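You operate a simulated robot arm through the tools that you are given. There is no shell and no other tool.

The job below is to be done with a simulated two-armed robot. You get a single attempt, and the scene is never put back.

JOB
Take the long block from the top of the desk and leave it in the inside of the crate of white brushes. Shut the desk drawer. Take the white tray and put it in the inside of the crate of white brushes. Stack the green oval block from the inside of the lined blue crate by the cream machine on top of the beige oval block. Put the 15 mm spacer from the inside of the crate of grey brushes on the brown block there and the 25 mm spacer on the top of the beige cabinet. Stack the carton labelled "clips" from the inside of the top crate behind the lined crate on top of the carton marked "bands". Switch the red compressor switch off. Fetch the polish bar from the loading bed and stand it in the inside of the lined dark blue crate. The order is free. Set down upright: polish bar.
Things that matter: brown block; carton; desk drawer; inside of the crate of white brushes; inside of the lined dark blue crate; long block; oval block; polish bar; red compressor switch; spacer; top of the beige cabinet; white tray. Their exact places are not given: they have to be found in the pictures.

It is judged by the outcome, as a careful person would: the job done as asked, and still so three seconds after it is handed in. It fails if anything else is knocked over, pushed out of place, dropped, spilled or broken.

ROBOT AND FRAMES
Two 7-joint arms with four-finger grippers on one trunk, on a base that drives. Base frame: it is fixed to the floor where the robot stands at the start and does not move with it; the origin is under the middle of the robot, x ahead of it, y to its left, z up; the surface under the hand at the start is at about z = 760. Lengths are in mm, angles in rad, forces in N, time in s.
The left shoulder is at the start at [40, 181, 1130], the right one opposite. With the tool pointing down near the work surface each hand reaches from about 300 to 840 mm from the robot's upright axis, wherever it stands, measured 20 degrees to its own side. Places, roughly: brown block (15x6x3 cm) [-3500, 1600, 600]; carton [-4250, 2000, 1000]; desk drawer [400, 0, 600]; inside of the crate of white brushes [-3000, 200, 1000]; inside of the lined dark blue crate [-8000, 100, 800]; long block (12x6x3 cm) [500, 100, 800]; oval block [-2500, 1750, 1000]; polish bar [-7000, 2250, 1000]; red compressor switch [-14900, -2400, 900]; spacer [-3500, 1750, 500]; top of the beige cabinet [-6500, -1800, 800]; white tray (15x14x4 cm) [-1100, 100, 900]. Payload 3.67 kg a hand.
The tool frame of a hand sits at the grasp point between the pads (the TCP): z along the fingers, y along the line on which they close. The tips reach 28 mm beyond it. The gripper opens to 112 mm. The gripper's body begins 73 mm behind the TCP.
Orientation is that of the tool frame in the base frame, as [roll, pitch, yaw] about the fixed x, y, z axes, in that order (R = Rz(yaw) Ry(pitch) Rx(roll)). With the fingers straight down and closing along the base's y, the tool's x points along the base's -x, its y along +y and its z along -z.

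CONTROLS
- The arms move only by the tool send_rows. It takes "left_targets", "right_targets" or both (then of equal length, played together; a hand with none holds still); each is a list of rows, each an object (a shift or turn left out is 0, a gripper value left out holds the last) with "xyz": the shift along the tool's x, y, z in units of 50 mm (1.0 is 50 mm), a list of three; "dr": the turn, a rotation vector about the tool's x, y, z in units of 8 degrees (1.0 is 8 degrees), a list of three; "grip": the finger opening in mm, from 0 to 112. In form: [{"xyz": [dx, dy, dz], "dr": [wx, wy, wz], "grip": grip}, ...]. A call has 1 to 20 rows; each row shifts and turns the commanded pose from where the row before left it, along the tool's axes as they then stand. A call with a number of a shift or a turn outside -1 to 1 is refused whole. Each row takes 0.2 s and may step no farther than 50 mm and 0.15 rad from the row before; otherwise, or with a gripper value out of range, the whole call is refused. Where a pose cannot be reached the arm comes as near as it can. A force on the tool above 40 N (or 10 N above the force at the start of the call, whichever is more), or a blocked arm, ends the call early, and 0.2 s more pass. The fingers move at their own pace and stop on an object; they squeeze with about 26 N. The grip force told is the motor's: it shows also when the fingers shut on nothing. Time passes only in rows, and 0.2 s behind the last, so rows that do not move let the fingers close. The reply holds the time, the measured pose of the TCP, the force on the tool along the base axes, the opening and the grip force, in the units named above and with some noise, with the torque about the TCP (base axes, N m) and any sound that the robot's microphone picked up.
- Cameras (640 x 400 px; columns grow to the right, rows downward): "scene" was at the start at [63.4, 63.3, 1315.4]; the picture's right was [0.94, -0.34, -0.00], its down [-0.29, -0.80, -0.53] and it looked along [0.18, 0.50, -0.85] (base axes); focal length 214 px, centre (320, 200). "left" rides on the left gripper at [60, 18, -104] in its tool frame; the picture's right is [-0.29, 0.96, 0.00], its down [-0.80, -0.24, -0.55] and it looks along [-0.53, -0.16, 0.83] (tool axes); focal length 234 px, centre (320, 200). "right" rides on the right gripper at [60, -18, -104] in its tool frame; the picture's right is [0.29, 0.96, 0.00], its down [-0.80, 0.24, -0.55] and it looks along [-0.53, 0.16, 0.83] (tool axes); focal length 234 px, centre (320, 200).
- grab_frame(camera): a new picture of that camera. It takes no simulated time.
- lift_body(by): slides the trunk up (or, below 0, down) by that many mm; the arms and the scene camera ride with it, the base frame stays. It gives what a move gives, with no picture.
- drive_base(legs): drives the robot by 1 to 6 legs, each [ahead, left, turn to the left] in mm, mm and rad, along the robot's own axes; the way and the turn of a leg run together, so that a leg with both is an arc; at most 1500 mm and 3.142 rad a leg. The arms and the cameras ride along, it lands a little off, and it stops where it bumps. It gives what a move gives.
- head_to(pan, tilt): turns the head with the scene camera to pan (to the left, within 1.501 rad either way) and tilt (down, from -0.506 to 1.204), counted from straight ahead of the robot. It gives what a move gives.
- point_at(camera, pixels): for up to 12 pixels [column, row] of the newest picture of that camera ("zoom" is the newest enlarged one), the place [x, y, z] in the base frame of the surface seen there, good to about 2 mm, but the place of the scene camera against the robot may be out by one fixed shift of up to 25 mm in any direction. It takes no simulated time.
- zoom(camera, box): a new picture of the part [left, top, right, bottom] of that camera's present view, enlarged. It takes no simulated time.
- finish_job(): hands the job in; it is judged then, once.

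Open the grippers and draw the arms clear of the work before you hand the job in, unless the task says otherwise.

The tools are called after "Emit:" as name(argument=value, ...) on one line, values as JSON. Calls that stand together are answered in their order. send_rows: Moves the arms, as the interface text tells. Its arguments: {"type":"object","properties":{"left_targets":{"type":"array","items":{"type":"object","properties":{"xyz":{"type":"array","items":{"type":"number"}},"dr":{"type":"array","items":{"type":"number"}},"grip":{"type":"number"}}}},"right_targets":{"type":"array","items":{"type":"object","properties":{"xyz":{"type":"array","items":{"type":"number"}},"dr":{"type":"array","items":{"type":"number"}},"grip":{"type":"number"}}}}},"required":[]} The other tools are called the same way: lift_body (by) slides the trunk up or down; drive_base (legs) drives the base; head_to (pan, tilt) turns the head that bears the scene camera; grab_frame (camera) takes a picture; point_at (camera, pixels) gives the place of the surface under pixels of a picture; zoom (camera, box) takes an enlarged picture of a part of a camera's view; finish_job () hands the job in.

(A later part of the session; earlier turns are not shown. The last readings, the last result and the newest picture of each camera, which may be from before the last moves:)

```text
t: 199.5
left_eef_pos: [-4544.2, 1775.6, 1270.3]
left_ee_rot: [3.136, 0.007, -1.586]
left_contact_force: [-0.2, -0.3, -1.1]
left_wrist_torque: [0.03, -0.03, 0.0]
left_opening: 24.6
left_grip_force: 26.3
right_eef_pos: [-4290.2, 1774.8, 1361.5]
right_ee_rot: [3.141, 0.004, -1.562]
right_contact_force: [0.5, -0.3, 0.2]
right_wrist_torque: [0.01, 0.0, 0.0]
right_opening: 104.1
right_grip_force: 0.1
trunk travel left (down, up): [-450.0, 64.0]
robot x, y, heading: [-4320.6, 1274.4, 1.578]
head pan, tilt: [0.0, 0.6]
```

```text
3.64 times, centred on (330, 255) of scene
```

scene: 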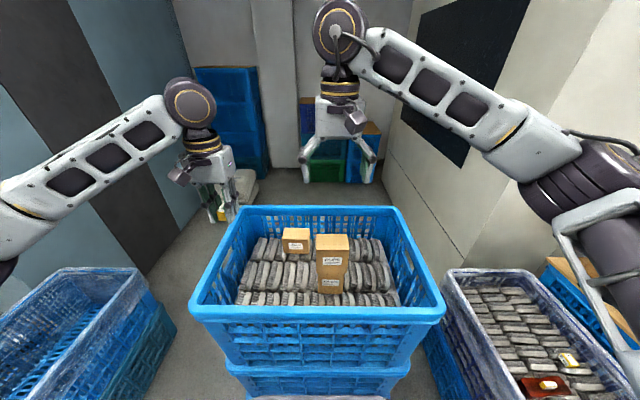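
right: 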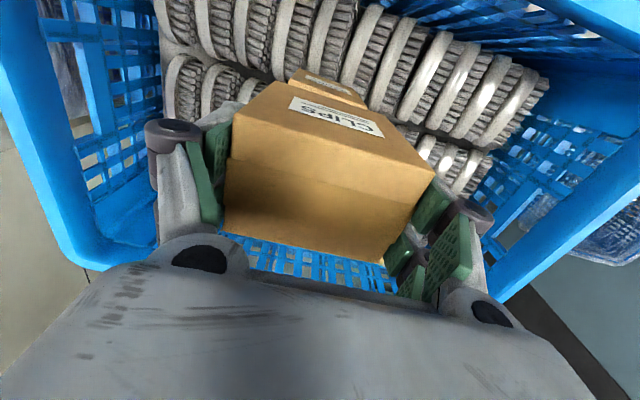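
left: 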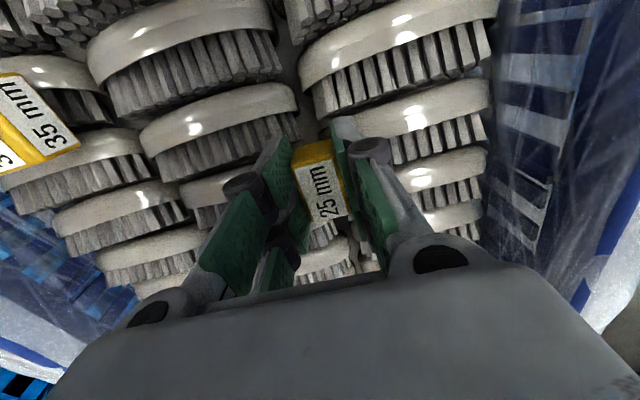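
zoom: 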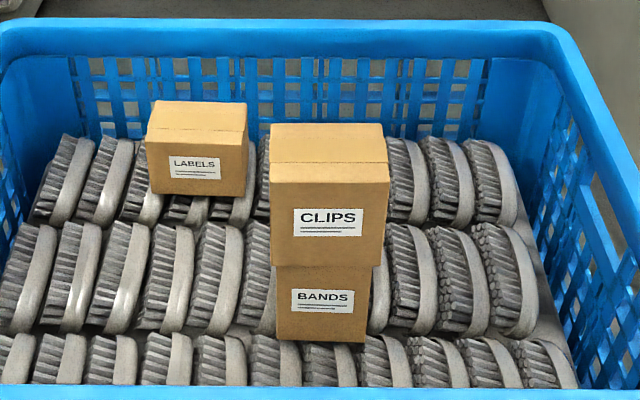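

CLIPS is stacked. I back into the aisle and turn to face down the hall (−x), then look for the loading bed and next obstacles.

Emit:
drive_base(legs=[[-270, 0, 0], [0, 0, 1.56]])

Emit:
head_to(pan=0.0, tilt=0.35)

Emit:
grab_frame(camera="scene")

Emit:
head_to(pan=-0.9, tilt=0.35)

Emit:
grab_frame(camera="scene")

```text
t: 205.6
left_eef_pos: [-4814.1, 779.4, 1268.8]
left_ee_rot: [3.136, 0.006, -0.006]
left_contact_force: [0.3, 0.2, -0.9]
left_wrist_torque: [0.01, -0.02, 0.0]
left_opening: 24.5
left_grip_force: 26.5
right_eef_pos: [-4816.4, 1033.6, 1361.4]
right_ee_rot: [3.139, 0.002, 0.017]
right_contact_force: [-0.3, -0.8, 0.6]
right_wrist_torque: [-0.02, 0.0, 0.03]
right_opening: 103.8
right_grip_force: 0.1
trunk travel left (down, up): [-450.0, 64.0]
robot x, y, heading: [-4317.3, 1008.0, -3.126]
head pan, tilt: [0.0, 0.6]
```

```text
t: 206.4
left_eef_pos: [-4812.7, 779.1, 1269.3]
left_ee_rot: [3.137, 0.004, -0.004]
left_contact_force: [0.4, 0.3, -0.2]
left_wrist_torque: [-0.02, 0.02, -0.01]
left_opening: 24.5
left_grip_force: 26.3
right_eef_pos: [-4816.0, 1033.4, 1359.5]
right_ee_rot: [3.141, 0.003, 0.018]
right_contact_force: [-0.3, -0.6, 0.1]
right_wrist_torque: [-0.02, 0.01, 0.0]
right_opening: 104.1
right_grip_force: 0.0
trunk travel left (down, up): [-450.0, 64.0]
robot x, y, heading: [-4313.2, 1014.3, -3.12]
head pan, tilt: [0.0, 0.351]
```

```text
taken
```

scene: 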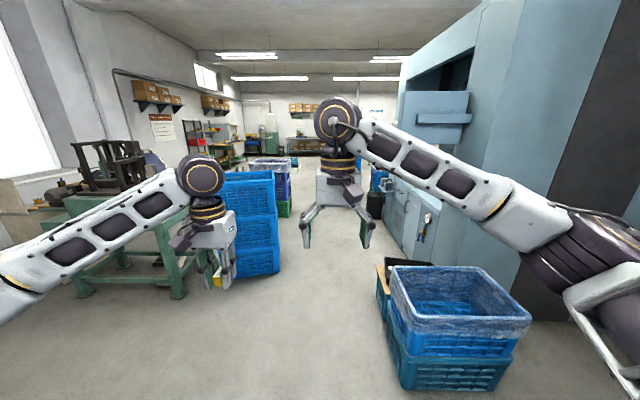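

```text
t: 207.6
left_eef_pos: [-4813.1, 779.3, 1268.1]
left_ee_rot: [3.136, 0.004, -0.005]
left_contact_force: [-0.1, 0.4, 0.1]
left_wrist_torque: [0.0, -0.02, -0.01]
left_opening: 24.6
left_grip_force: 26.3
right_eef_pos: [-4816.0, 1033.7, 1360.5]
right_ee_rot: [3.142, 0.001, 0.018]
right_contact_force: [-0.1, 0.1, -0.1]
right_wrist_torque: [0.01, 0.0, 0.03]
right_opening: 104.1
right_grip_force: 0.1
trunk travel left (down, up): [-450.0, 64.0]
robot x, y, heading: [-4312.3, 1008.1, -3.123]
head pan, tilt: [-0.901, 0.351]
```

```text
taken
```

scene: 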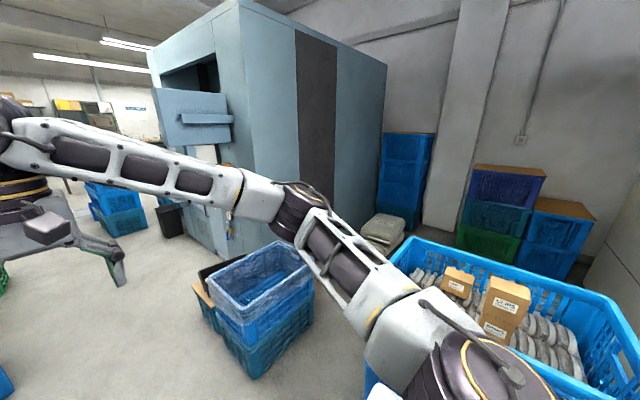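

The aisle continues; I measure the stack at the left (265,270) and the crates at the right, plus the machine front, in the centre view.

Emit:
head_to(pan=0.0, tilt=0.45)

Emit:
grab_frame(camera="scene")

Emit:
point_at(camera="scene", pixels=[[275, 240], [275, 150], [225, 160], [390, 350], [385, 260], [290, 180], [375, 180], [415, 230], [400, 200], [265, 145], [325, 200], [325, 150]])

```text
t: 208.8
left_eef_pos: [-4813.6, 779.9, 1269.5]
left_ee_rot: [3.137, 0.005, -0.005]
left_contact_force: [0.3, 0.8, -1.0]
left_wrist_torque: [0.01, -0.02, -0.04]
left_opening: 24.7
left_grip_force: 25.7
right_eef_pos: [-4817.3, 1034.1, 1361.2]
right_ee_rot: [3.139, 0.002, 0.017]
right_contact_force: [0.0, -0.4, -0.9]
right_wrist_torque: [-0.01, -0.01, 0.01]
right_opening: 103.7
right_grip_force: 0.1
trunk travel left (down, up): [-450.0, 64.0]
robot x, y, heading: [-4315.9, 1011.8, -3.119]
head pan, tilt: [0.0, 0.45]
```

```text
taken
```

scene: 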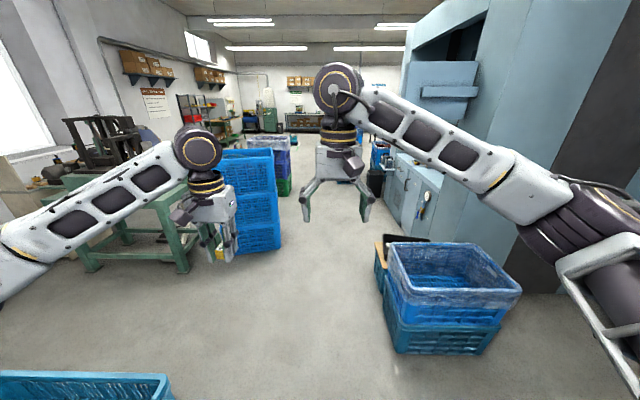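

```text
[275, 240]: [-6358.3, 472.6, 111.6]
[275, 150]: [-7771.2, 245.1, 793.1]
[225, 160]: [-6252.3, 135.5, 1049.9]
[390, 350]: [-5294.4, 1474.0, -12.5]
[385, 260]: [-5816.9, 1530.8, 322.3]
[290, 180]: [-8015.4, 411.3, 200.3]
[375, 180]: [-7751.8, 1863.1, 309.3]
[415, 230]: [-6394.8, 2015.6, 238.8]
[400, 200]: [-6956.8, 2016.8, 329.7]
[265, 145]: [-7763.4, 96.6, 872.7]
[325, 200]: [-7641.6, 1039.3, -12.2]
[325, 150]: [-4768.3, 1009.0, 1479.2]
```

The way is free from y≈475 to 1475. I drive 2650 mm ahead to x≈−6960 and turn to face the blue machine.

Emit:
drive_base(legs=[[1350, 0, -0.02], [1300, 0, 0], [0, 0, -1.57]])

Emit:
head_to(pan=0.0, tilt=0.35)

Emit:
grab_frame(camera="scene")

```text
t: 226.4
left_eef_pos: [-7197.7, 1489.3, 1267.6]
left_ee_rot: [3.137, 0.006, -1.603]
left_contact_force: [-0.1, 0.1, -1.4]
left_wrist_torque: [-0.02, -0.02, 0.01]
left_opening: 24.3
left_grip_force: 26.0
right_eef_pos: [-6945.8, 1484.7, 1360.5]
right_ee_rot: [3.142, 0.002, -1.58]
right_contact_force: [0.1, -0.3, 0.6]
right_wrist_torque: [0.0, -0.01, -0.02]
right_opening: 104.1
right_grip_force: 0.0
trunk travel left (down, up): [-450.0, 64.0]
robot x, y, heading: [-6979.3, 981.6, 1.56]
head pan, tilt: [0.0, 0.45]
```

```text
t: 227.1
left_eef_pos: [-7197.6, 1489.2, 1269.7]
left_ee_rot: [3.137, 0.005, -1.603]
left_contact_force: [-0.1, -0.2, -0.5]
left_wrist_torque: [-0.02, -0.02, 0.02]
left_opening: 24.3
left_grip_force: 25.9
right_eef_pos: [-6945.4, 1485.1, 1361.3]
right_ee_rot: [3.14, 0.003, -1.581]
right_contact_force: [-0.1, -0.6, 0.3]
right_wrist_torque: [-0.02, -0.01, -0.02]
right_opening: 103.9
right_grip_force: 0.1
trunk travel left (down, up): [-450.0, 64.0]
robot x, y, heading: [-6978.7, 986.4, 1.561]
head pan, tilt: [0.0, 0.351]
```

```text
taken
```

scene: 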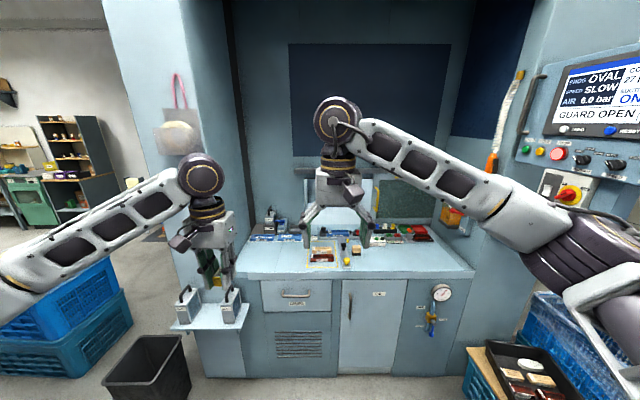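

The loading bed is ahead with several small items near (320–430,230–260). I zoom in.

Emit:
zoom(camera="scene", box=[230, 190, 480, 300])

Emit:
point_at(camera="scene", pixels=[[240, 275], [350, 278], [470, 270], [322, 255], [350, 250], [300, 240], [420, 235], [210, 320], [290, 320], [145, 365], [500, 360], [250, 300]])

```text
2.56 times, centred on (355, 245) of scene
```

zoom: 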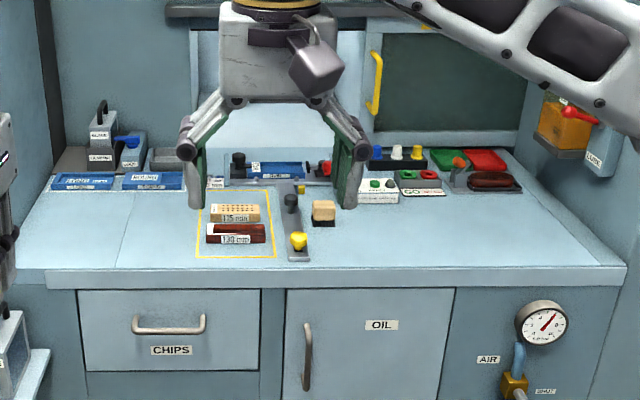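

```text
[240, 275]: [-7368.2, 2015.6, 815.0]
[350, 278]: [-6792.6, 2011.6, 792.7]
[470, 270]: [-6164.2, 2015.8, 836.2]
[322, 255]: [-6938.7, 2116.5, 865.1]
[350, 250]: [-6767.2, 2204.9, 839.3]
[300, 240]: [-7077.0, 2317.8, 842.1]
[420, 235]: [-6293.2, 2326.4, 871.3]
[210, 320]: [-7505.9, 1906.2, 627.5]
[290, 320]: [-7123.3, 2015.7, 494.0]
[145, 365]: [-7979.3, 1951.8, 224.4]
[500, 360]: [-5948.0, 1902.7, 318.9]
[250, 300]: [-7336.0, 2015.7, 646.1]
```

The surface is at z≈850. I zoom tighter on the items in the yellow-marked area and the others to identify the polish bar.

Emit:
zoom(camera="scene", box=[300, 225, 375, 272])

Emit:
zoom(camera="scene", box=[365, 215, 440, 262])

Emit:
zoom(camera="scene", box=[235, 205, 310, 252])

```text
8.51 times, centred on (338, 248) of scene
```

zoom: 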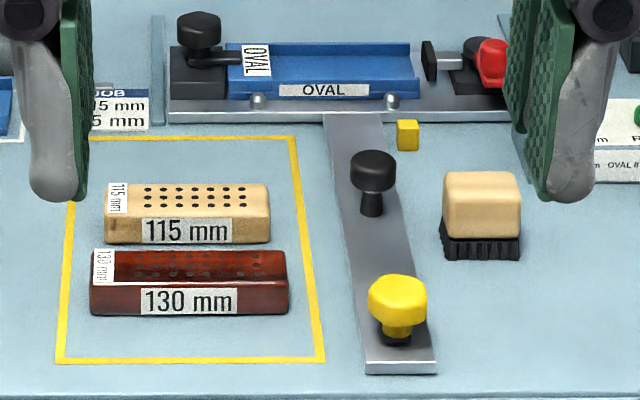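

```text
8.51 times, centred on (402, 238) of scene
```

zoom: 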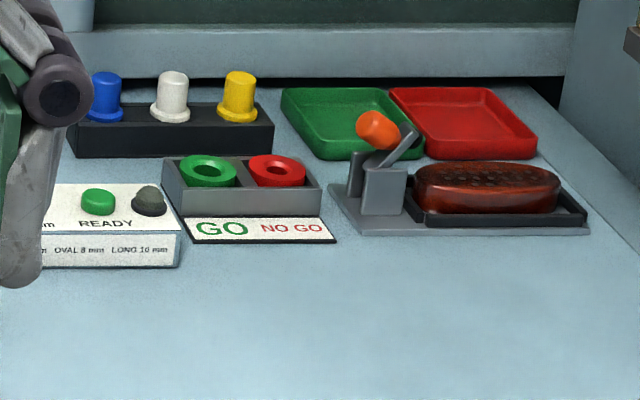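

```text
8.51 times, centred on (272, 228) of scene
```

zoom: 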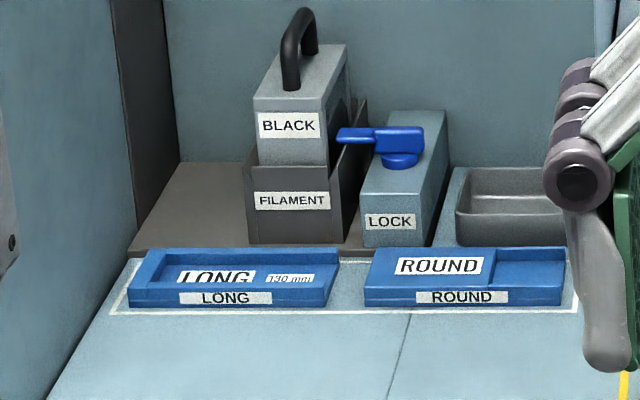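

No item is obviously a polish bar yet, and my right hand hides part of the bed. I move the right hand back and aside and drive 400 mm closer.

Emit:
send_rows(right_targets=[{"xyz": [0.5, -0.7, 0]}, {"xyz": [0.5, -0.7, 0]}, {"xyz": [0.5, -0.7, 0]}, {"xyz": [0.5, -0.7, 0]}, {"xyz": [0, -0.7, 0]}])

Emit:
drive_base(legs=[[420, 0, 0.01]])

Emit:
head_to(pan=0.0, tilt=0.6)

Emit:
grab_frame(camera="scene")

```text
t: 228.2
left_eef_pos: [-7196.5, 1488.5, 1269.5]
left_ee_rot: [3.134, 0.005, -1.603]
left_contact_force: [0.0, 0.3, 0.4]
left_wrist_torque: [0.03, 0.03, -0.03]
left_opening: 24.4
left_grip_force: 25.8
right_eef_pos: [-6766.1, 1381.7, 1358.7]
right_ee_rot: [3.139, 0.002, -1.58]
right_contact_force: [-0.7, 0.4, -0.3]
right_wrist_torque: [0.02, 0.03, -0.04]
right_opening: 103.6
right_grip_force: 0.1
trunk travel left (down, up): [-450.0, 64.0]
robot x, y, heading: [-6982.9, 984.3, 1.564]
head pan, tilt: [0.0, 0.351]
```

```text
t: 230.8
left_eef_pos: [-7201.1, 1892.5, 1269.4]
left_ee_rot: [3.138, 0.007, -1.592]
left_contact_force: [0.1, -0.8, -1.4]
left_wrist_torque: [-0.02, 0.01, 0.0]
left_opening: 24.3
left_grip_force: 26.2
right_eef_pos: [-6770.6, 1790.3, 1359.8]
right_ee_rot: [3.14, 0.003, -1.572]
right_contact_force: [-0.5, 0.1, -0.2]
right_wrist_torque: [0.05, 0.05, 0.01]
right_opening: 104.2
right_grip_force: 0.0
trunk travel left (down, up): [-450.0, 64.0]
robot x, y, heading: [-6979.0, 1388.8, 1.574]
head pan, tilt: [0.0, 0.351]
```

```text
t: 231.6
left_eef_pos: [-7201.5, 1894.1, 1268.8]
left_ee_rot: [3.135, 0.005, -1.592]
left_contact_force: [-0.4, 0.5, -1.1]
left_wrist_torque: [-0.02, 0.01, 0.0]
left_opening: 24.2
left_grip_force: 25.8
right_eef_pos: [-6770.0, 1793.4, 1360.0]
right_ee_rot: [3.14, 0.002, -1.57]
right_contact_force: [0.3, -1.0, -0.5]
right_wrist_torque: [0.01, 0.05, 0.04]
right_opening: 104.1
right_grip_force: 0.1
trunk travel left (down, up): [-450.0, 64.0]
robot x, y, heading: [-6981.3, 1391.1, 1.569]
head pan, tilt: [0.0, 0.6]
```

```text
taken
```

scene: 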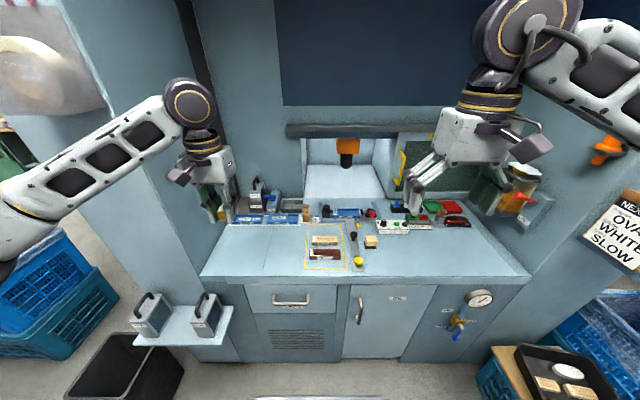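

Something brown stands at (308,212) behind the nests. I zoom there and over the whole bed.

Emit:
zoom(camera="scene", box=[225, 170, 345, 245])

Emit:
zoom(camera="scene", box=[330, 190, 500, 280])

```text
5.33 times, centred on (285, 208) of scene
```

zoom: 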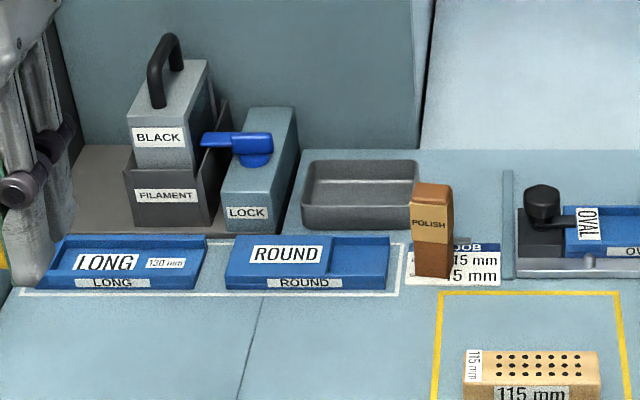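

```text
3.76 times, centred on (415, 235) of scene
```

zoom: 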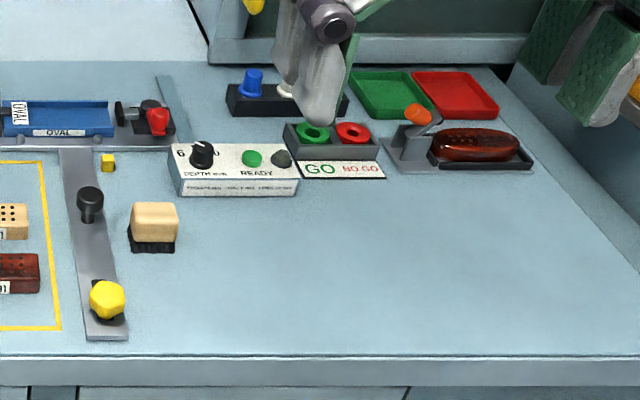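

Found: the POLISH bar stands at about (306,214). I read its position.

Emit:
point_at(camera="scene", pixels=[[306, 206], [306, 212], [306, 219], [303, 220], [309, 220], [302, 207], [309, 207], [290, 205], [315, 218], [272, 218], [330, 215], [300, 270]])

```text
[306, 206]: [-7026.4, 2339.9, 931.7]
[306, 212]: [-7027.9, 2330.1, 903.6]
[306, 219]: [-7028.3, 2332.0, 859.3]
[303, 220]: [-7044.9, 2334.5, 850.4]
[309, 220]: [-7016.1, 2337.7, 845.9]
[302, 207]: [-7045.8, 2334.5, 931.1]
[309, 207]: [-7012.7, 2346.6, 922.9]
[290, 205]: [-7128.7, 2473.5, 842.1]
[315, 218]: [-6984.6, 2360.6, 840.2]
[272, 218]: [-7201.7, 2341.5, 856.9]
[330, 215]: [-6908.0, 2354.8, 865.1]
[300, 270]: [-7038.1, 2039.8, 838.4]
```

I check for overhead obstacles above the bed: the bar at (340,131), the dark panel and the spindle at (347,148).

Emit:
point_at(camera="scene", pixels=[[320, 131], [350, 60], [347, 148], [240, 130], [250, 60], [340, 185], [420, 150], [405, 170], [500, 200], [540, 160], [290, 10], [240, 190]])

Emit:
head_to(pan=0.0, tilt=-0.1)

Emit:
grab_frame(camera="scene")

```text
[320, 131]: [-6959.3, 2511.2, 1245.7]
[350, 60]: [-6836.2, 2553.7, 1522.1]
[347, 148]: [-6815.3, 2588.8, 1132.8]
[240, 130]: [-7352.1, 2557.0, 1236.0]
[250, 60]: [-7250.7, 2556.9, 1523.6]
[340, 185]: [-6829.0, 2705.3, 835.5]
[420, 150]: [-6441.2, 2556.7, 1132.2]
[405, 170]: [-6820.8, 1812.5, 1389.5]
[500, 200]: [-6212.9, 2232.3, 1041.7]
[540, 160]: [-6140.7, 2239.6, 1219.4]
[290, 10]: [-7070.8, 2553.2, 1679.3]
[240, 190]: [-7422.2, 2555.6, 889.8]
```

```text
t: 232.7
left_eef_pos: [-7201.6, 1893.0, 1268.9]
left_ee_rot: [3.137, 0.005, -1.594]
left_contact_force: [0.4, 0.0, -0.4]
left_wrist_torque: [-0.04, 0.01, -0.02]
left_opening: 24.5
left_grip_force: 25.9
right_eef_pos: [-6770.4, 1791.4, 1358.8]
right_ee_rot: [3.14, 0.002, -1.57]
right_contact_force: [0.4, 0.1, -0.4]
right_wrist_torque: [0.02, 0.01, -0.02]
right_opening: 104.1
right_grip_force: 0.0
trunk travel left (down, up): [-450.0, 64.0]
robot x, y, heading: [-6982.2, 1393.9, 1.576]
head pan, tilt: [0.0, -0.099]
```

```text
taken
```

scene: 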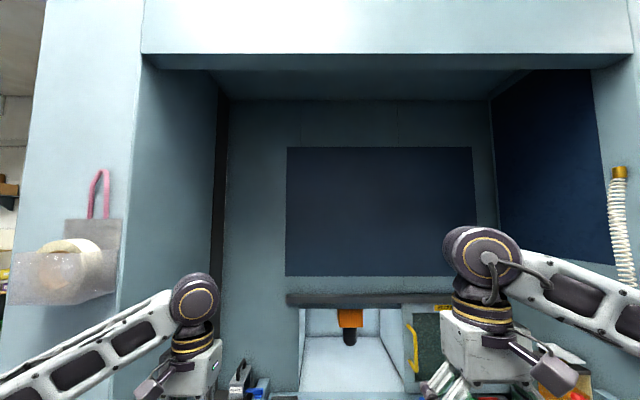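

The cavity is free down to y≈2556. I check the small shelf at the left (plate with two grey tools) before driving in closer.

Emit:
head_to(pan=0.2, tilt=0.7)

Emit:
grab_frame(camera="scene")

```text
t: 233.8
left_eef_pos: [-7202.2, 1893.3, 1269.2]
left_ee_rot: [3.136, 0.006, -1.594]
left_contact_force: [0.4, -0.1, -0.4]
left_wrist_torque: [0.02, 0.0, 0.01]
left_opening: 24.6
left_grip_force: 26.1
right_eef_pos: [-6771.3, 1792.0, 1358.7]
right_ee_rot: [3.14, -0.001, -1.571]
right_contact_force: [0.1, -0.7, -0.2]
right_wrist_torque: [0.01, 0.03, 0.0]
right_opening: 104.3
right_grip_force: 0.0
trunk travel left (down, up): [-450.0, 64.0]
robot x, y, heading: [-6978.7, 1385.4, 1.574]
head pan, tilt: [0.201, 0.7]
```

```text
taken
```

scene: 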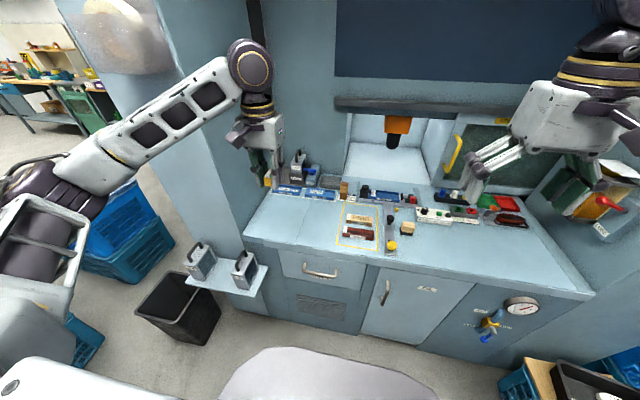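

Emit:
point_at(camera="scene", pixels=[[255, 297], [268, 265], [188, 282], [205, 335], [218, 315], [245, 255], [195, 285], [500, 390], [300, 270]])

```text
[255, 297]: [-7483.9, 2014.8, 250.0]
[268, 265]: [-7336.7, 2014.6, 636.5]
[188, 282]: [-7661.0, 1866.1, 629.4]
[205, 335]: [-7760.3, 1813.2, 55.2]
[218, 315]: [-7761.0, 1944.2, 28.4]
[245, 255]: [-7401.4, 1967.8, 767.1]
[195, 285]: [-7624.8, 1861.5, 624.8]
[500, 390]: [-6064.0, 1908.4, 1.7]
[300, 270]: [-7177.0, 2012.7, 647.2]
```

There is room. I draw the left hand back, drive 300 mm ahead, and bring the right hand above the polish bar.

Emit:
send_rows(left_targets=[{"xyz": [0.8, 0, 0]}, {"xyz": [0.8, 0, 0]}, {"xyz": [0.8, 0.3, 0]}, {"xyz": [0.8, 0.3, 0]}, {"xyz": [0.8, 0.3, 0]}])

Emit:
drive_base(legs=[[300, 0, 0]])

Emit:
send_rows(right_targets=[{"xyz": [-0.43, 0.61, 0.64], "grip": 80}, {"xyz": [-0.43, 0.61, 0.64]}, {"xyz": [-0.43, 0.61, 0.64]}, {"xyz": [-0.43, 0.61, 0.64]}, {"xyz": [-0.43, 0.61, 0.64]}, {"xyz": [-0.43, 0.61, 0.64]}, {"xyz": [-0.43, 0.61, 0.64]}])

Emit:
grab_frame(camera="right")

Emit:
grab_frame(camera="scene")

```text
t: 235.0
left_eef_pos: [-7250.4, 1691.5, 1268.6]
left_ee_rot: [3.135, 0.007, -1.596]
left_contact_force: [-0.5, -0.3, -0.2]
left_wrist_torque: [0.08, 0.0, 0.04]
left_opening: 24.1
left_grip_force: 26.4
right_eef_pos: [-6772.1, 1789.4, 1361.0]
right_ee_rot: [3.141, 0.004, -1.571]
right_contact_force: [0.1, -1.2, -0.6]
right_wrist_torque: [0.01, 0.01, 0.0]
right_opening: 104.0
right_grip_force: 0.2
trunk travel left (down, up): [-450.0, 64.0]
robot x, y, heading: [-6977.5, 1387.6, 1.574]
head pan, tilt: [0.201, 0.7]
```

```text
t: 237.1
left_eef_pos: [-7249.1, 1990.7, 1267.6]
left_ee_rot: [3.135, 0.007, -1.594]
left_contact_force: [-0.3, -0.4, -0.5]
left_wrist_torque: [-0.02, 0.01, 0.01]
left_opening: 24.2
left_grip_force: 26.1
right_eef_pos: [-6771.1, 2088.1, 1360.7]
right_ee_rot: [3.14, 0.004, -1.57]
right_contact_force: [0.5, -0.7, 0.1]
right_wrist_torque: [-0.01, 0.03, 0.01]
right_opening: 104.2
right_grip_force: 0.0
trunk travel left (down, up): [-450.0, 64.0]
robot x, y, heading: [-6977.0, 1690.8, 1.573]
head pan, tilt: [0.201, 0.7]
```

```text
t: 238.7
left_eef_pos: [-7252.9, 1993.4, 1268.2]
left_ee_rot: [3.139, 0.005, -1.593]
left_contact_force: [0.0, -1.2, -0.6]
left_wrist_torque: [-0.02, -0.03, -0.02]
left_opening: 24.0
left_grip_force: 26.1
right_eef_pos: [-6986.0, 2242.2, 1135.9]
right_ee_rot: [-3.141, 0.002, -1.569]
right_contact_force: [-0.1, -0.6, -0.1]
right_wrist_torque: [-0.03, -0.06, 0.0]
right_opening: 79.8
right_grip_force: 0.1
trunk travel left (down, up): [-450.0, 64.0]
robot x, y, heading: [-6980.9, 1689.6, 1.57]
head pan, tilt: [0.201, 0.7]
```

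```text
taken
```

right: 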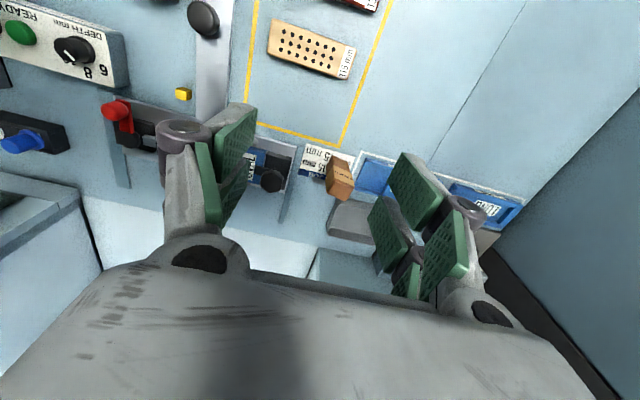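

```text
taken
```

scene: 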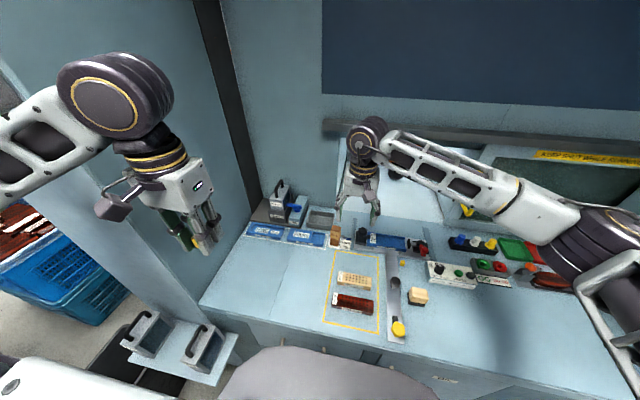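

Emit:
zoom(camera="right", box=[290, 130, 390, 220])

Emit:
point_at(camera="right", pixels=[[342, 192], [330, 184], [350, 188], [345, 198], [332, 194], [340, 172], [332, 160], [350, 160], [315, 165], [345, 220]])

```text
4.44 times, centred on (340, 175) of right
```

zoom: 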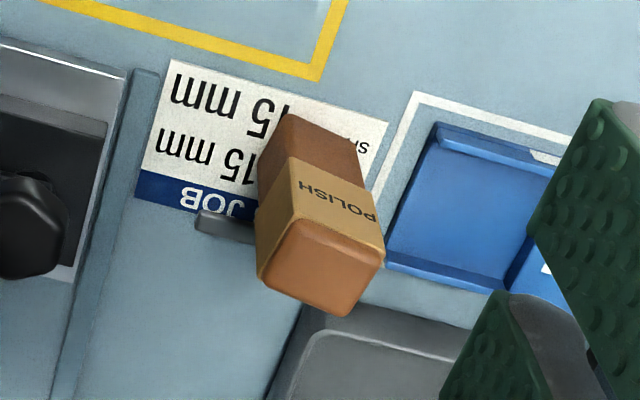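

```text
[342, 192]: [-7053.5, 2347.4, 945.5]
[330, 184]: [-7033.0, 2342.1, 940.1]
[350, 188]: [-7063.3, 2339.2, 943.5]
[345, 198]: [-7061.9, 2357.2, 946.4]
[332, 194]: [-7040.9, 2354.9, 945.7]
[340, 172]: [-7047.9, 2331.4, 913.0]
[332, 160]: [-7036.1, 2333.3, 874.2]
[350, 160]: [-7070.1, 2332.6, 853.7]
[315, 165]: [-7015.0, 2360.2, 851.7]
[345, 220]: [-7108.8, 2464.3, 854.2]
```

Emit:
point_at(camera="right", pixels=[[333, 182], [352, 187], [346, 200], [328, 192], [340, 190], [345, 168], [334, 165]])

```text
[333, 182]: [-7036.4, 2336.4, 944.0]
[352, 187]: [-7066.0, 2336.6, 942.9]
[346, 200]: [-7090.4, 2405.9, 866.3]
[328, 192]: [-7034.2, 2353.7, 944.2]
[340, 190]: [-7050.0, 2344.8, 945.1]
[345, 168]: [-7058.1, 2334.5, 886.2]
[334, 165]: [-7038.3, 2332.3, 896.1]
```

Polish bar: centre (−7050,2347), about 33×30 mm, z 852–946, square to the axes. I go over it and lower to z≈925.

Emit:
send_rows(right_targets=[{"xyz": [-0.7, 0.43, 0]}, {"xyz": [-0.7, 0.43, 0]}, {"xyz": [-0.7, 0.43, 0]}, {"xyz": [0, 0, 0.8]}, {"xyz": [0, 0, 0.8]}, {"xyz": [0, 0, 0.8]}, {}])

Emit:
grab_frame(camera="right")

```text
t: 240.3
left_eef_pos: [-7249.2, 1992.2, 1269.2]
left_ee_rot: [3.136, 0.005, -1.594]
left_contact_force: [0.0, -0.8, 0.0]
left_wrist_torque: [0.02, 0.02, 0.01]
left_opening: 24.0
left_grip_force: 26.0
right_eef_pos: [-7051.1, 2346.7, 1015.1]
right_ee_rot: [3.139, 0.004, -1.569]
right_contact_force: [0.4, -0.2, 0.0]
right_wrist_torque: [0.01, 0.01, 0.01]
right_opening: 79.9
right_grip_force: 0.1
trunk travel left (down, up): [-450.0, 64.0]
robot x, y, heading: [-6982.5, 1689.1, 1.575]
head pan, tilt: [0.201, 0.7]
```

```text
taken
```

right: 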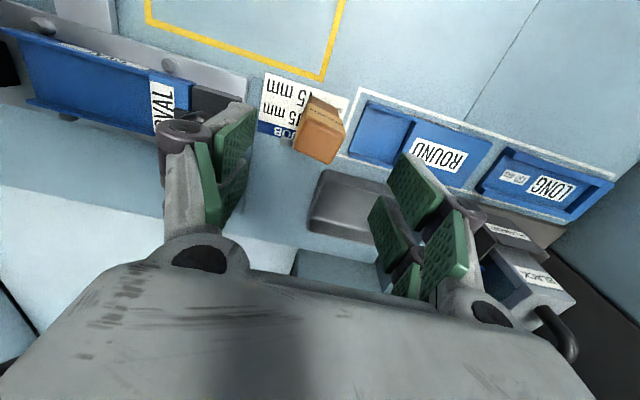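

The bar is centred under the hand. I lower 90 mm and close on it.

Emit:
send_rows(right_targets=[{"xyz": [0, 0, 0.7]}, {"xyz": [0, 0, 0.7]}, {"xyz": [0, 0, 0.4]}, {}, {"grip": 20}, {"grip": 20}, {"grip": 20}, {}])

Emit:
grab_frame(camera="right")

```text
t: 242.1
left_eef_pos: [-7250.8, 1991.4, 1267.5]
left_ee_rot: [3.137, 0.006, -1.594]
left_contact_force: [0.2, -0.5, -0.7]
left_wrist_torque: [0.02, -0.01, 0.01]
left_opening: 24.6
left_grip_force: 26.2
right_eef_pos: [-7051.9, 2348.2, 925.9]
right_ee_rot: [3.14, 0.004, -1.57]
right_contact_force: [0.4, 1.0, 2.0]
right_wrist_torque: [-0.02, 0.0, 0.03]
right_opening: 33.7
right_grip_force: 26.3
trunk travel left (down, up): [-450.0, 64.0]
robot x, y, heading: [-6978.1, 1691.8, 1.57]
head pan, tilt: [0.201, 0.7]
```

```text
taken
```

right: 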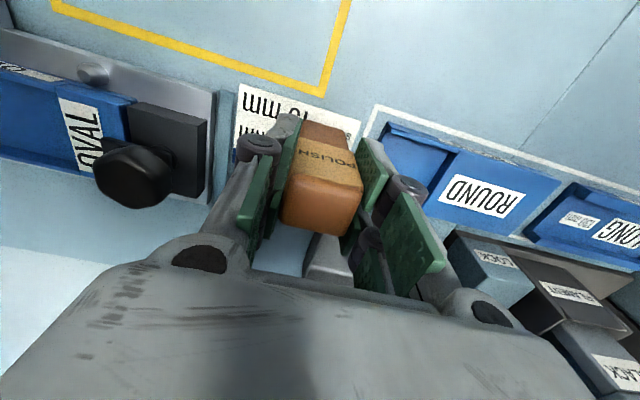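

The polish bar is gripped (33.7 mm). I lift it clear and draw the hand back, then drive back out of the machine.

Emit:
send_rows(right_targets=[{"xyz": [0, 0, -0.4]}, {"xyz": [0, 0, -0.8]}, {"xyz": [0, 0, -0.9]}, {"xyz": [0, 0, -0.9]}, {"xyz": [0, 0, -0.9]}, {"xyz": [0, 0, -0.9]}, {"xyz": [0, 0, -0.9]}, {"xyz": [0.7, -0.5, 0]}, {"xyz": [0.7, -0.5, 0]}, {"xyz": [0.7, -0.5, 0]}, {"xyz": [0.7, -0.5, 0]}])

Emit:
drive_base(legs=[[-680, 0, 0]])

Emit:
head_to(pan=0.0, tilt=0.5)

Emit:
grab_frame(camera="scene")

```text
t: 244.5
left_eef_pos: [-7248.8, 1990.9, 1268.8]
left_ee_rot: [3.134, 0.006, -1.594]
left_contact_force: [0.5, -0.7, 0.3]
left_wrist_torque: [0.02, 0.03, 0.01]
left_opening: 24.6
left_grip_force: 26.4
right_eef_pos: [-6945.6, 2202.3, 1211.9]
right_ee_rot: [3.139, 0.004, -1.57]
right_contact_force: [0.1, 0.5, -1.8]
right_wrist_torque: [0.02, 0.03, -0.02]
right_opening: 33.5
right_grip_force: 25.9
trunk travel left (down, up): [-450.0, 64.0]
robot x, y, heading: [-6983.7, 1684.7, 1.574]
head pan, tilt: [0.201, 0.7]
```

```text
t: 248.3
left_eef_pos: [-7250.1, 1320.7, 1267.5]
left_ee_rot: [3.136, 0.004, -1.599]
left_contact_force: [-0.1, -0.1, -0.6]
left_wrist_torque: [0.0, 0.03, 0.01]
left_opening: 24.2
left_grip_force: 26.3
right_eef_pos: [-6946.8, 1530.4, 1212.0]
right_ee_rot: [-3.141, 0.002, -1.577]
right_contact_force: [-0.4, 0.0, -1.7]
right_wrist_torque: [-0.01, 0.01, 0.01]
right_opening: 33.5
right_grip_force: 26.1
trunk travel left (down, up): [-450.0, 64.0]
robot x, y, heading: [-6979.4, 1014.0, 1.565]
head pan, tilt: [0.201, 0.7]
```

```text
t: 249.0
left_eef_pos: [-7249.7, 1318.7, 1268.2]
left_ee_rot: [3.136, 0.006, -1.6]
left_contact_force: [-0.3, -0.7, -0.8]
left_wrist_torque: [0.02, 0.03, -0.01]
left_opening: 24.3
left_grip_force: 25.4
right_eef_pos: [-6946.6, 1529.1, 1212.4]
right_ee_rot: [3.141, 0.004, -1.576]
right_contact_force: [-0.3, 0.3, -1.3]
right_wrist_torque: [0.02, 0.01, 0.01]
right_opening: 33.6
right_grip_force: 25.7
trunk travel left (down, up): [-450.0, 64.0]
robot x, y, heading: [-6981.0, 1011.9, 1.568]
head pan, tilt: [0.0, 0.499]
```

```text
taken
```

scene: 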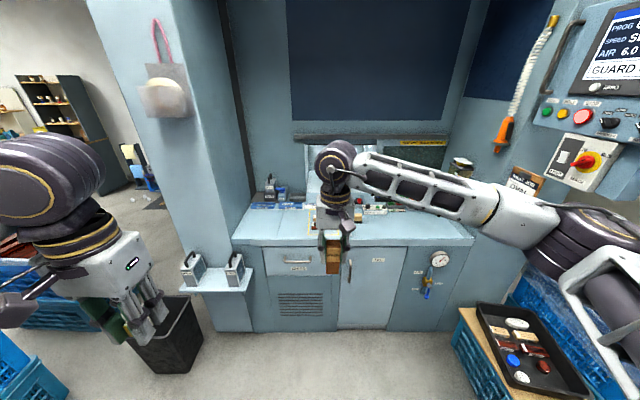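

I check the blue crates at the lower left (30,370) before going to x≈−7980.

Emit:
point_at(camera="scene", pixels=[[20, 370], [60, 385], [60, 310], [150, 360], [10, 340], [100, 390]])

Emit:
drive_base(legs=[[0, 0, 3.14]])

Emit:
head_to(pan=-0.7, tilt=0.5)

Emit:
grab_frame(camera="scene")

```text
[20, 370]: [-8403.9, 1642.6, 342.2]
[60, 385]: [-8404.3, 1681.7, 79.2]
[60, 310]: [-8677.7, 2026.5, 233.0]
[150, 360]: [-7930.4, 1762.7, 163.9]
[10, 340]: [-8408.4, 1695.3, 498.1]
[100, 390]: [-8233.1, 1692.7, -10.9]
```

```text
t: 257.7
left_eef_pos: [-6701.9, 718.9, 1267.4]
left_ee_rot: [3.137, 0.006, 1.578]
left_contact_force: [-0.2, -0.3, -0.9]
left_wrist_torque: [-0.01, -0.04, -0.03]
left_opening: 24.4
left_grip_force: 25.7
right_eef_pos: [-6995.0, 496.9, 1212.6]
right_ee_rot: [-3.141, 0.001, 1.603]
right_contact_force: [-0.3, 0.4, -1.7]
right_wrist_torque: [0.02, -0.02, -0.01]
right_opening: 33.7
right_grip_force: 25.6
trunk travel left (down, up): [-450.0, 64.0]
robot x, y, heading: [-6980.2, 1015.0, -1.538]
head pan, tilt: [0.0, 0.499]
```

```text
t: 258.7
left_eef_pos: [-6700.7, 718.1, 1267.2]
left_ee_rot: [3.137, 0.007, 1.579]
left_contact_force: [0.1, 0.2, -1.3]
left_wrist_torque: [0.02, 0.02, 0.04]
left_opening: 24.3
left_grip_force: 26.3
right_eef_pos: [-6995.7, 497.7, 1211.6]
right_ee_rot: [-3.141, 0.002, 1.606]
right_contact_force: [-0.4, -0.2, -1.7]
right_wrist_torque: [0.04, 0.0, 0.0]
right_opening: 33.7
right_grip_force: 26.1
trunk travel left (down, up): [-450.0, 64.0]
robot x, y, heading: [-6979.4, 1013.2, -1.539]
head pan, tilt: [-0.7, 0.499]
```

```text
taken
```

scene: 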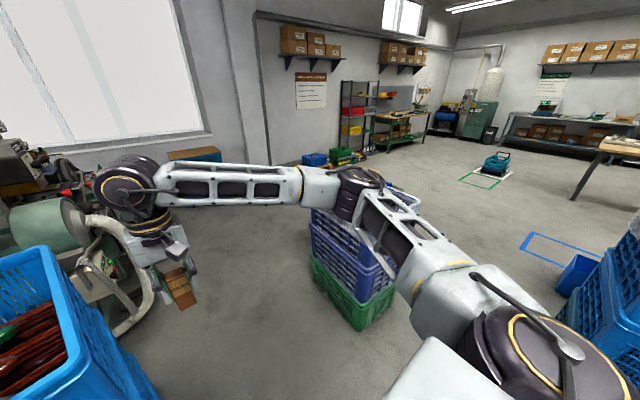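

The lined dark-blue crate is at (350,250), partly behind my arm. I drive 960 mm to the right to face it.

Emit:
drive_base(legs=[[0, 0, -0.032], [0, -960, 0]])

Emit:
head_to(pan=0.0, tilt=0.7)

Emit:
grab_frame(camera="scene")

```text
t: 264.2
left_eef_pos: [-7666.5, 709.3, 1268.0]
left_ee_rot: [3.137, 0.005, 1.544]
left_contact_force: [0.3, -0.2, -0.8]
left_wrist_torque: [0.01, 0.01, 0.02]
left_opening: 24.4
left_grip_force: 26.0
right_eef_pos: [-7968.3, 497.8, 1212.2]
right_ee_rot: [-3.142, 0.002, 1.568]
right_contact_force: [0.1, 0.1, -1.5]
right_wrist_torque: [-0.01, 0.02, -0.03]
right_opening: 33.4
right_grip_force: 26.0
trunk travel left (down, up): [-450.0, 64.0]
robot x, y, heading: [-7935.8, 1017.7, -1.572]
head pan, tilt: [-0.7, 0.499]
```

```text
t: 265.3
left_eef_pos: [-7666.2, 708.6, 1267.4]
left_ee_rot: [3.136, 0.005, 1.545]
left_contact_force: [-0.6, 0.0, -0.1]
left_wrist_torque: [0.03, 0.02, 0.01]
left_opening: 24.3
left_grip_force: 26.0
right_eef_pos: [-7968.5, 498.8, 1212.1]
right_ee_rot: [3.141, 0.002, 1.568]
right_contact_force: [0.3, -0.3, -1.9]
right_wrist_torque: [-0.01, 0.01, 0.0]
right_opening: 33.8
right_grip_force: 26.0
trunk travel left (down, up): [-450.0, 64.0]
robot x, y, heading: [-7935.8, 1017.6, -1.571]
head pan, tilt: [0.0, 0.7]
```

```text
taken
```

scene: 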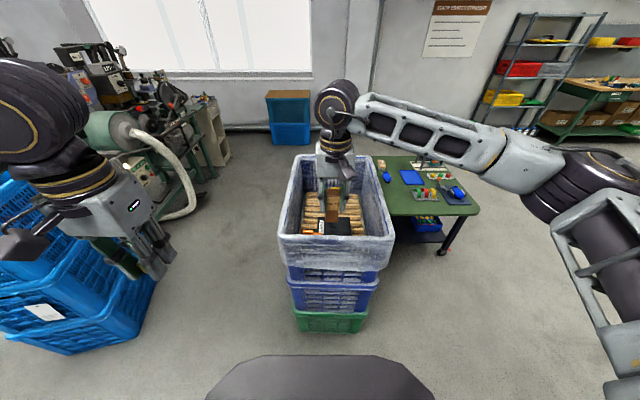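

The lined crate is ahead. I zoom into its inside to find a flat spot for standing the bar.

Emit:
zoom(camera="scene", box=[260, 140, 410, 290])

Emit:
grab_frame(camera="right")

Emit:
point_at(camera="scene", pixels=[[285, 240], [392, 240], [300, 160], [380, 165], [310, 225], [345, 215], [345, 228], [350, 195], [300, 250], [360, 255], [440, 250], [420, 215]])

```text
2.67 times, centred on (335, 215) of scene
```

zoom: 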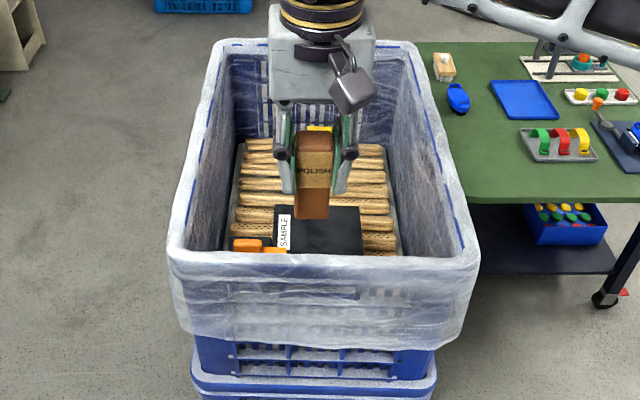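

```text
taken
```

right: 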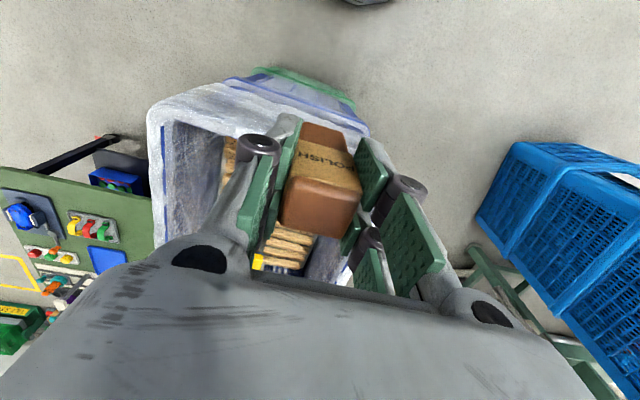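

```text
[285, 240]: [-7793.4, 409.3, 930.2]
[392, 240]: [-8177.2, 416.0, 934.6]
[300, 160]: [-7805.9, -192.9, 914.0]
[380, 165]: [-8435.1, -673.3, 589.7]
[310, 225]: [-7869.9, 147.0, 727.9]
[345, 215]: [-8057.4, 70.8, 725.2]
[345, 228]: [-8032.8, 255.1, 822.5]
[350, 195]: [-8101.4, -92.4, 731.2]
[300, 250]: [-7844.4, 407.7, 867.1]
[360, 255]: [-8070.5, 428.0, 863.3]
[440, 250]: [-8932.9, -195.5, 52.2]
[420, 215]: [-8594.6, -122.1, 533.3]
```

My hand hides the middle. I shift the right hand 250 mm to the right and look again.

Emit:
send_rows(right_targets=[{"xyz": [0, -0.9, -0.3]}, {"xyz": [0, -0.9, -0.3]}, {"xyz": [0, -0.9, 0]}, {"xyz": [0, -0.9, 0]}, {"xyz": [0, -0.9, 0]}])

Emit:
grab_frame(camera="scene")

Emit:
zoom(camera="scene", box=[275, 150, 395, 260])

```text
t: 266.5
left_eef_pos: [-7669.0, 710.1, 1267.9]
left_ee_rot: [3.134, 0.006, 1.546]
left_contact_force: [-0.7, -0.7, 0.2]
left_wrist_torque: [-0.04, -0.05, 0.01]
left_opening: 24.4
left_grip_force: 26.1
right_eef_pos: [-8197.0, 497.7, 1241.8]
right_ee_rot: [3.14, 0.003, 1.569]
right_contact_force: [-0.8, 0.2, -0.8]
right_wrist_torque: [-0.03, -0.03, -0.02]
right_opening: 33.9
right_grip_force: 25.8
trunk travel left (down, up): [-450.0, 64.0]
robot x, y, heading: [-7936.3, 1013.8, -1.574]
head pan, tilt: [0.0, 0.7]
```

```text
taken
```

scene: 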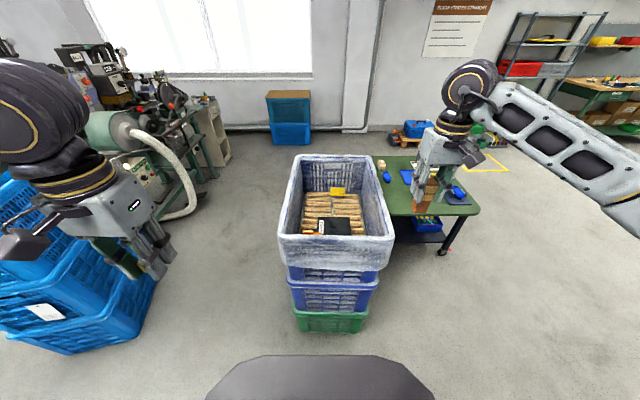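

```text
3.64 times, centred on (335, 205) of scene
```

zoom: 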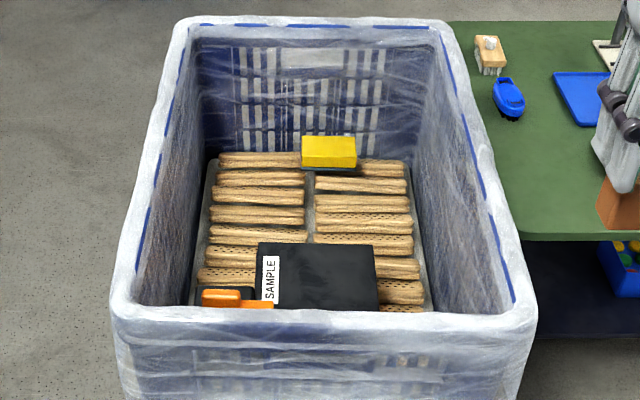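

The SAMPLE box occupies the near part; brushes fill the rest. I drive 220 mm closer and look down with the right wrist camera.

Emit:
drive_base(legs=[[220, 0, 0]])

Emit:
send_rows(right_targets=[{"xyz": [0, 0.8, 0]}, {"xyz": [0, 0.8, 0]}, {"xyz": [-0.5, 0.8, 0]}, {"xyz": [-0.5, 0.6, 0.4]}, {"xyz": [-0.5, 0, 0.8]}])

Emit:
grab_frame(camera="right")

Emit:
grab_frame(camera="scene")

```text
t: 268.2
left_eef_pos: [-7669.0, 489.6, 1268.6]
left_ee_rot: [3.135, 0.007, 1.544]
left_contact_force: [0.0, 0.2, -1.0]
left_wrist_torque: [0.0, -0.01, -0.01]
left_opening: 24.4
left_grip_force: 26.1
right_eef_pos: [-8197.9, 278.3, 1243.4]
right_ee_rot: [3.14, 0.002, 1.566]
right_contact_force: [1.0, 0.6, -0.8]
right_wrist_torque: [-0.03, -0.01, -0.02]
right_opening: 33.6
right_grip_force: 25.8
trunk travel left (down, up): [-450.0, 64.0]
robot x, y, heading: [-7938.5, 792.2, -1.579]
head pan, tilt: [0.0, 0.7]
```

```text
t: 269.4
left_eef_pos: [-7669.1, 488.2, 1268.1]
left_ee_rot: [3.133, 0.005, 1.542]
left_contact_force: [-0.6, -0.5, -0.5]
left_wrist_torque: [0.04, -0.02, 0.02]
left_opening: 24.4
left_grip_force: 25.7
right_eef_pos: [-8047.7, 202.6, 1180.5]
right_ee_rot: [3.14, 0.002, 1.566]
right_contact_force: [0.0, -0.2, -1.5]
right_wrist_torque: [0.0, -0.02, -0.02]
right_opening: 33.9
right_grip_force: 26.1
trunk travel left (down, up): [-450.0, 64.0]
robot x, y, heading: [-7937.9, 792.4, -1.576]
head pan, tilt: [0.0, 0.7]
```

```text
taken
```

right: 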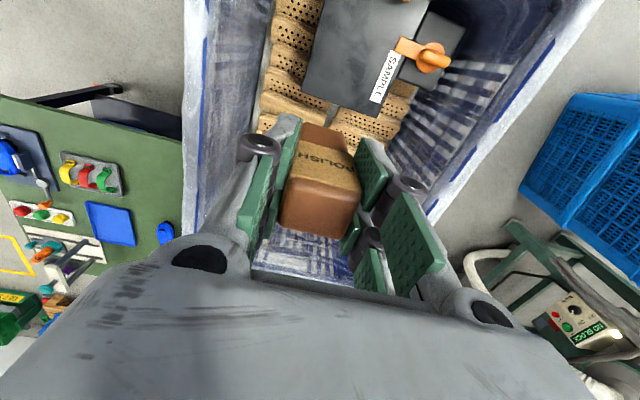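

```text
taken
```

scene: 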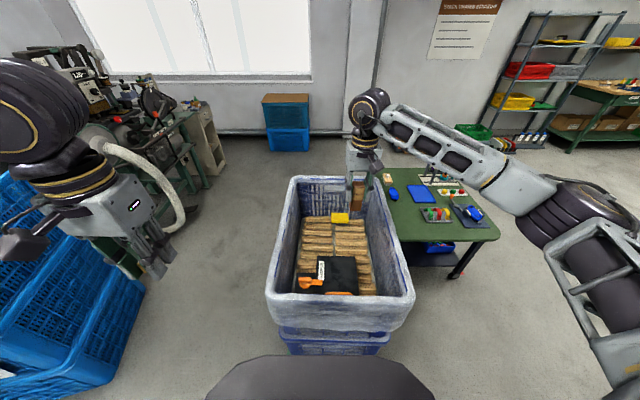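

Emit:
zoom(camera="scene", box=[280, 195, 400, 305])

Emit:
zoom(camera="right", box=[230, 0, 470, 160])

Emit:
point_at(camera="right", pixels=[[290, 45], [285, 75], [290, 105], [350, 130], [375, 135], [400, 105], [340, 60], [380, 20], [330, 100], [270, 120], [300, 10], [395, 115]])

```text
3.64 times, centred on (340, 250) of scene
```

zoom: 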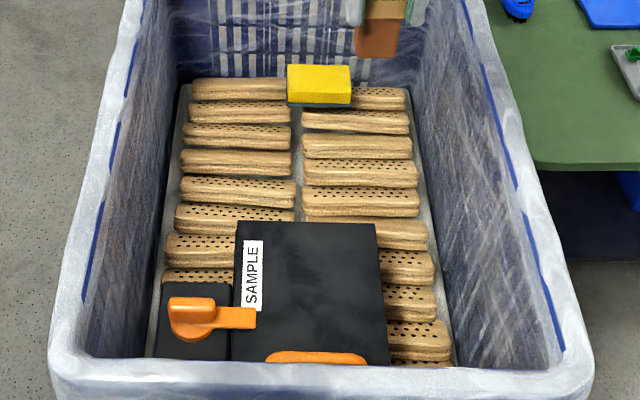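

```text
2.50 times, centred on (350, 80) of right
```

zoom: 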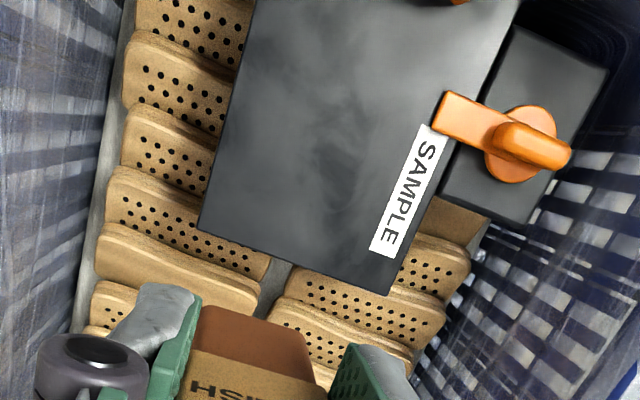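

```text
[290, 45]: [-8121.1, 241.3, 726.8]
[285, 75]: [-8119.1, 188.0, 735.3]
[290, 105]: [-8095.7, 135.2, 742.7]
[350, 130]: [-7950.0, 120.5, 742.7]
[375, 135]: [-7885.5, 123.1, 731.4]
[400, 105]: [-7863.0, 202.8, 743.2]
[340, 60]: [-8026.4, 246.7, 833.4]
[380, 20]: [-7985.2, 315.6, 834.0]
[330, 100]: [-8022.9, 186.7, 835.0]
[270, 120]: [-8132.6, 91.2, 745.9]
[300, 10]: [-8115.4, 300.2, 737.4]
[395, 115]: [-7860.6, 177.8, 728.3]
```

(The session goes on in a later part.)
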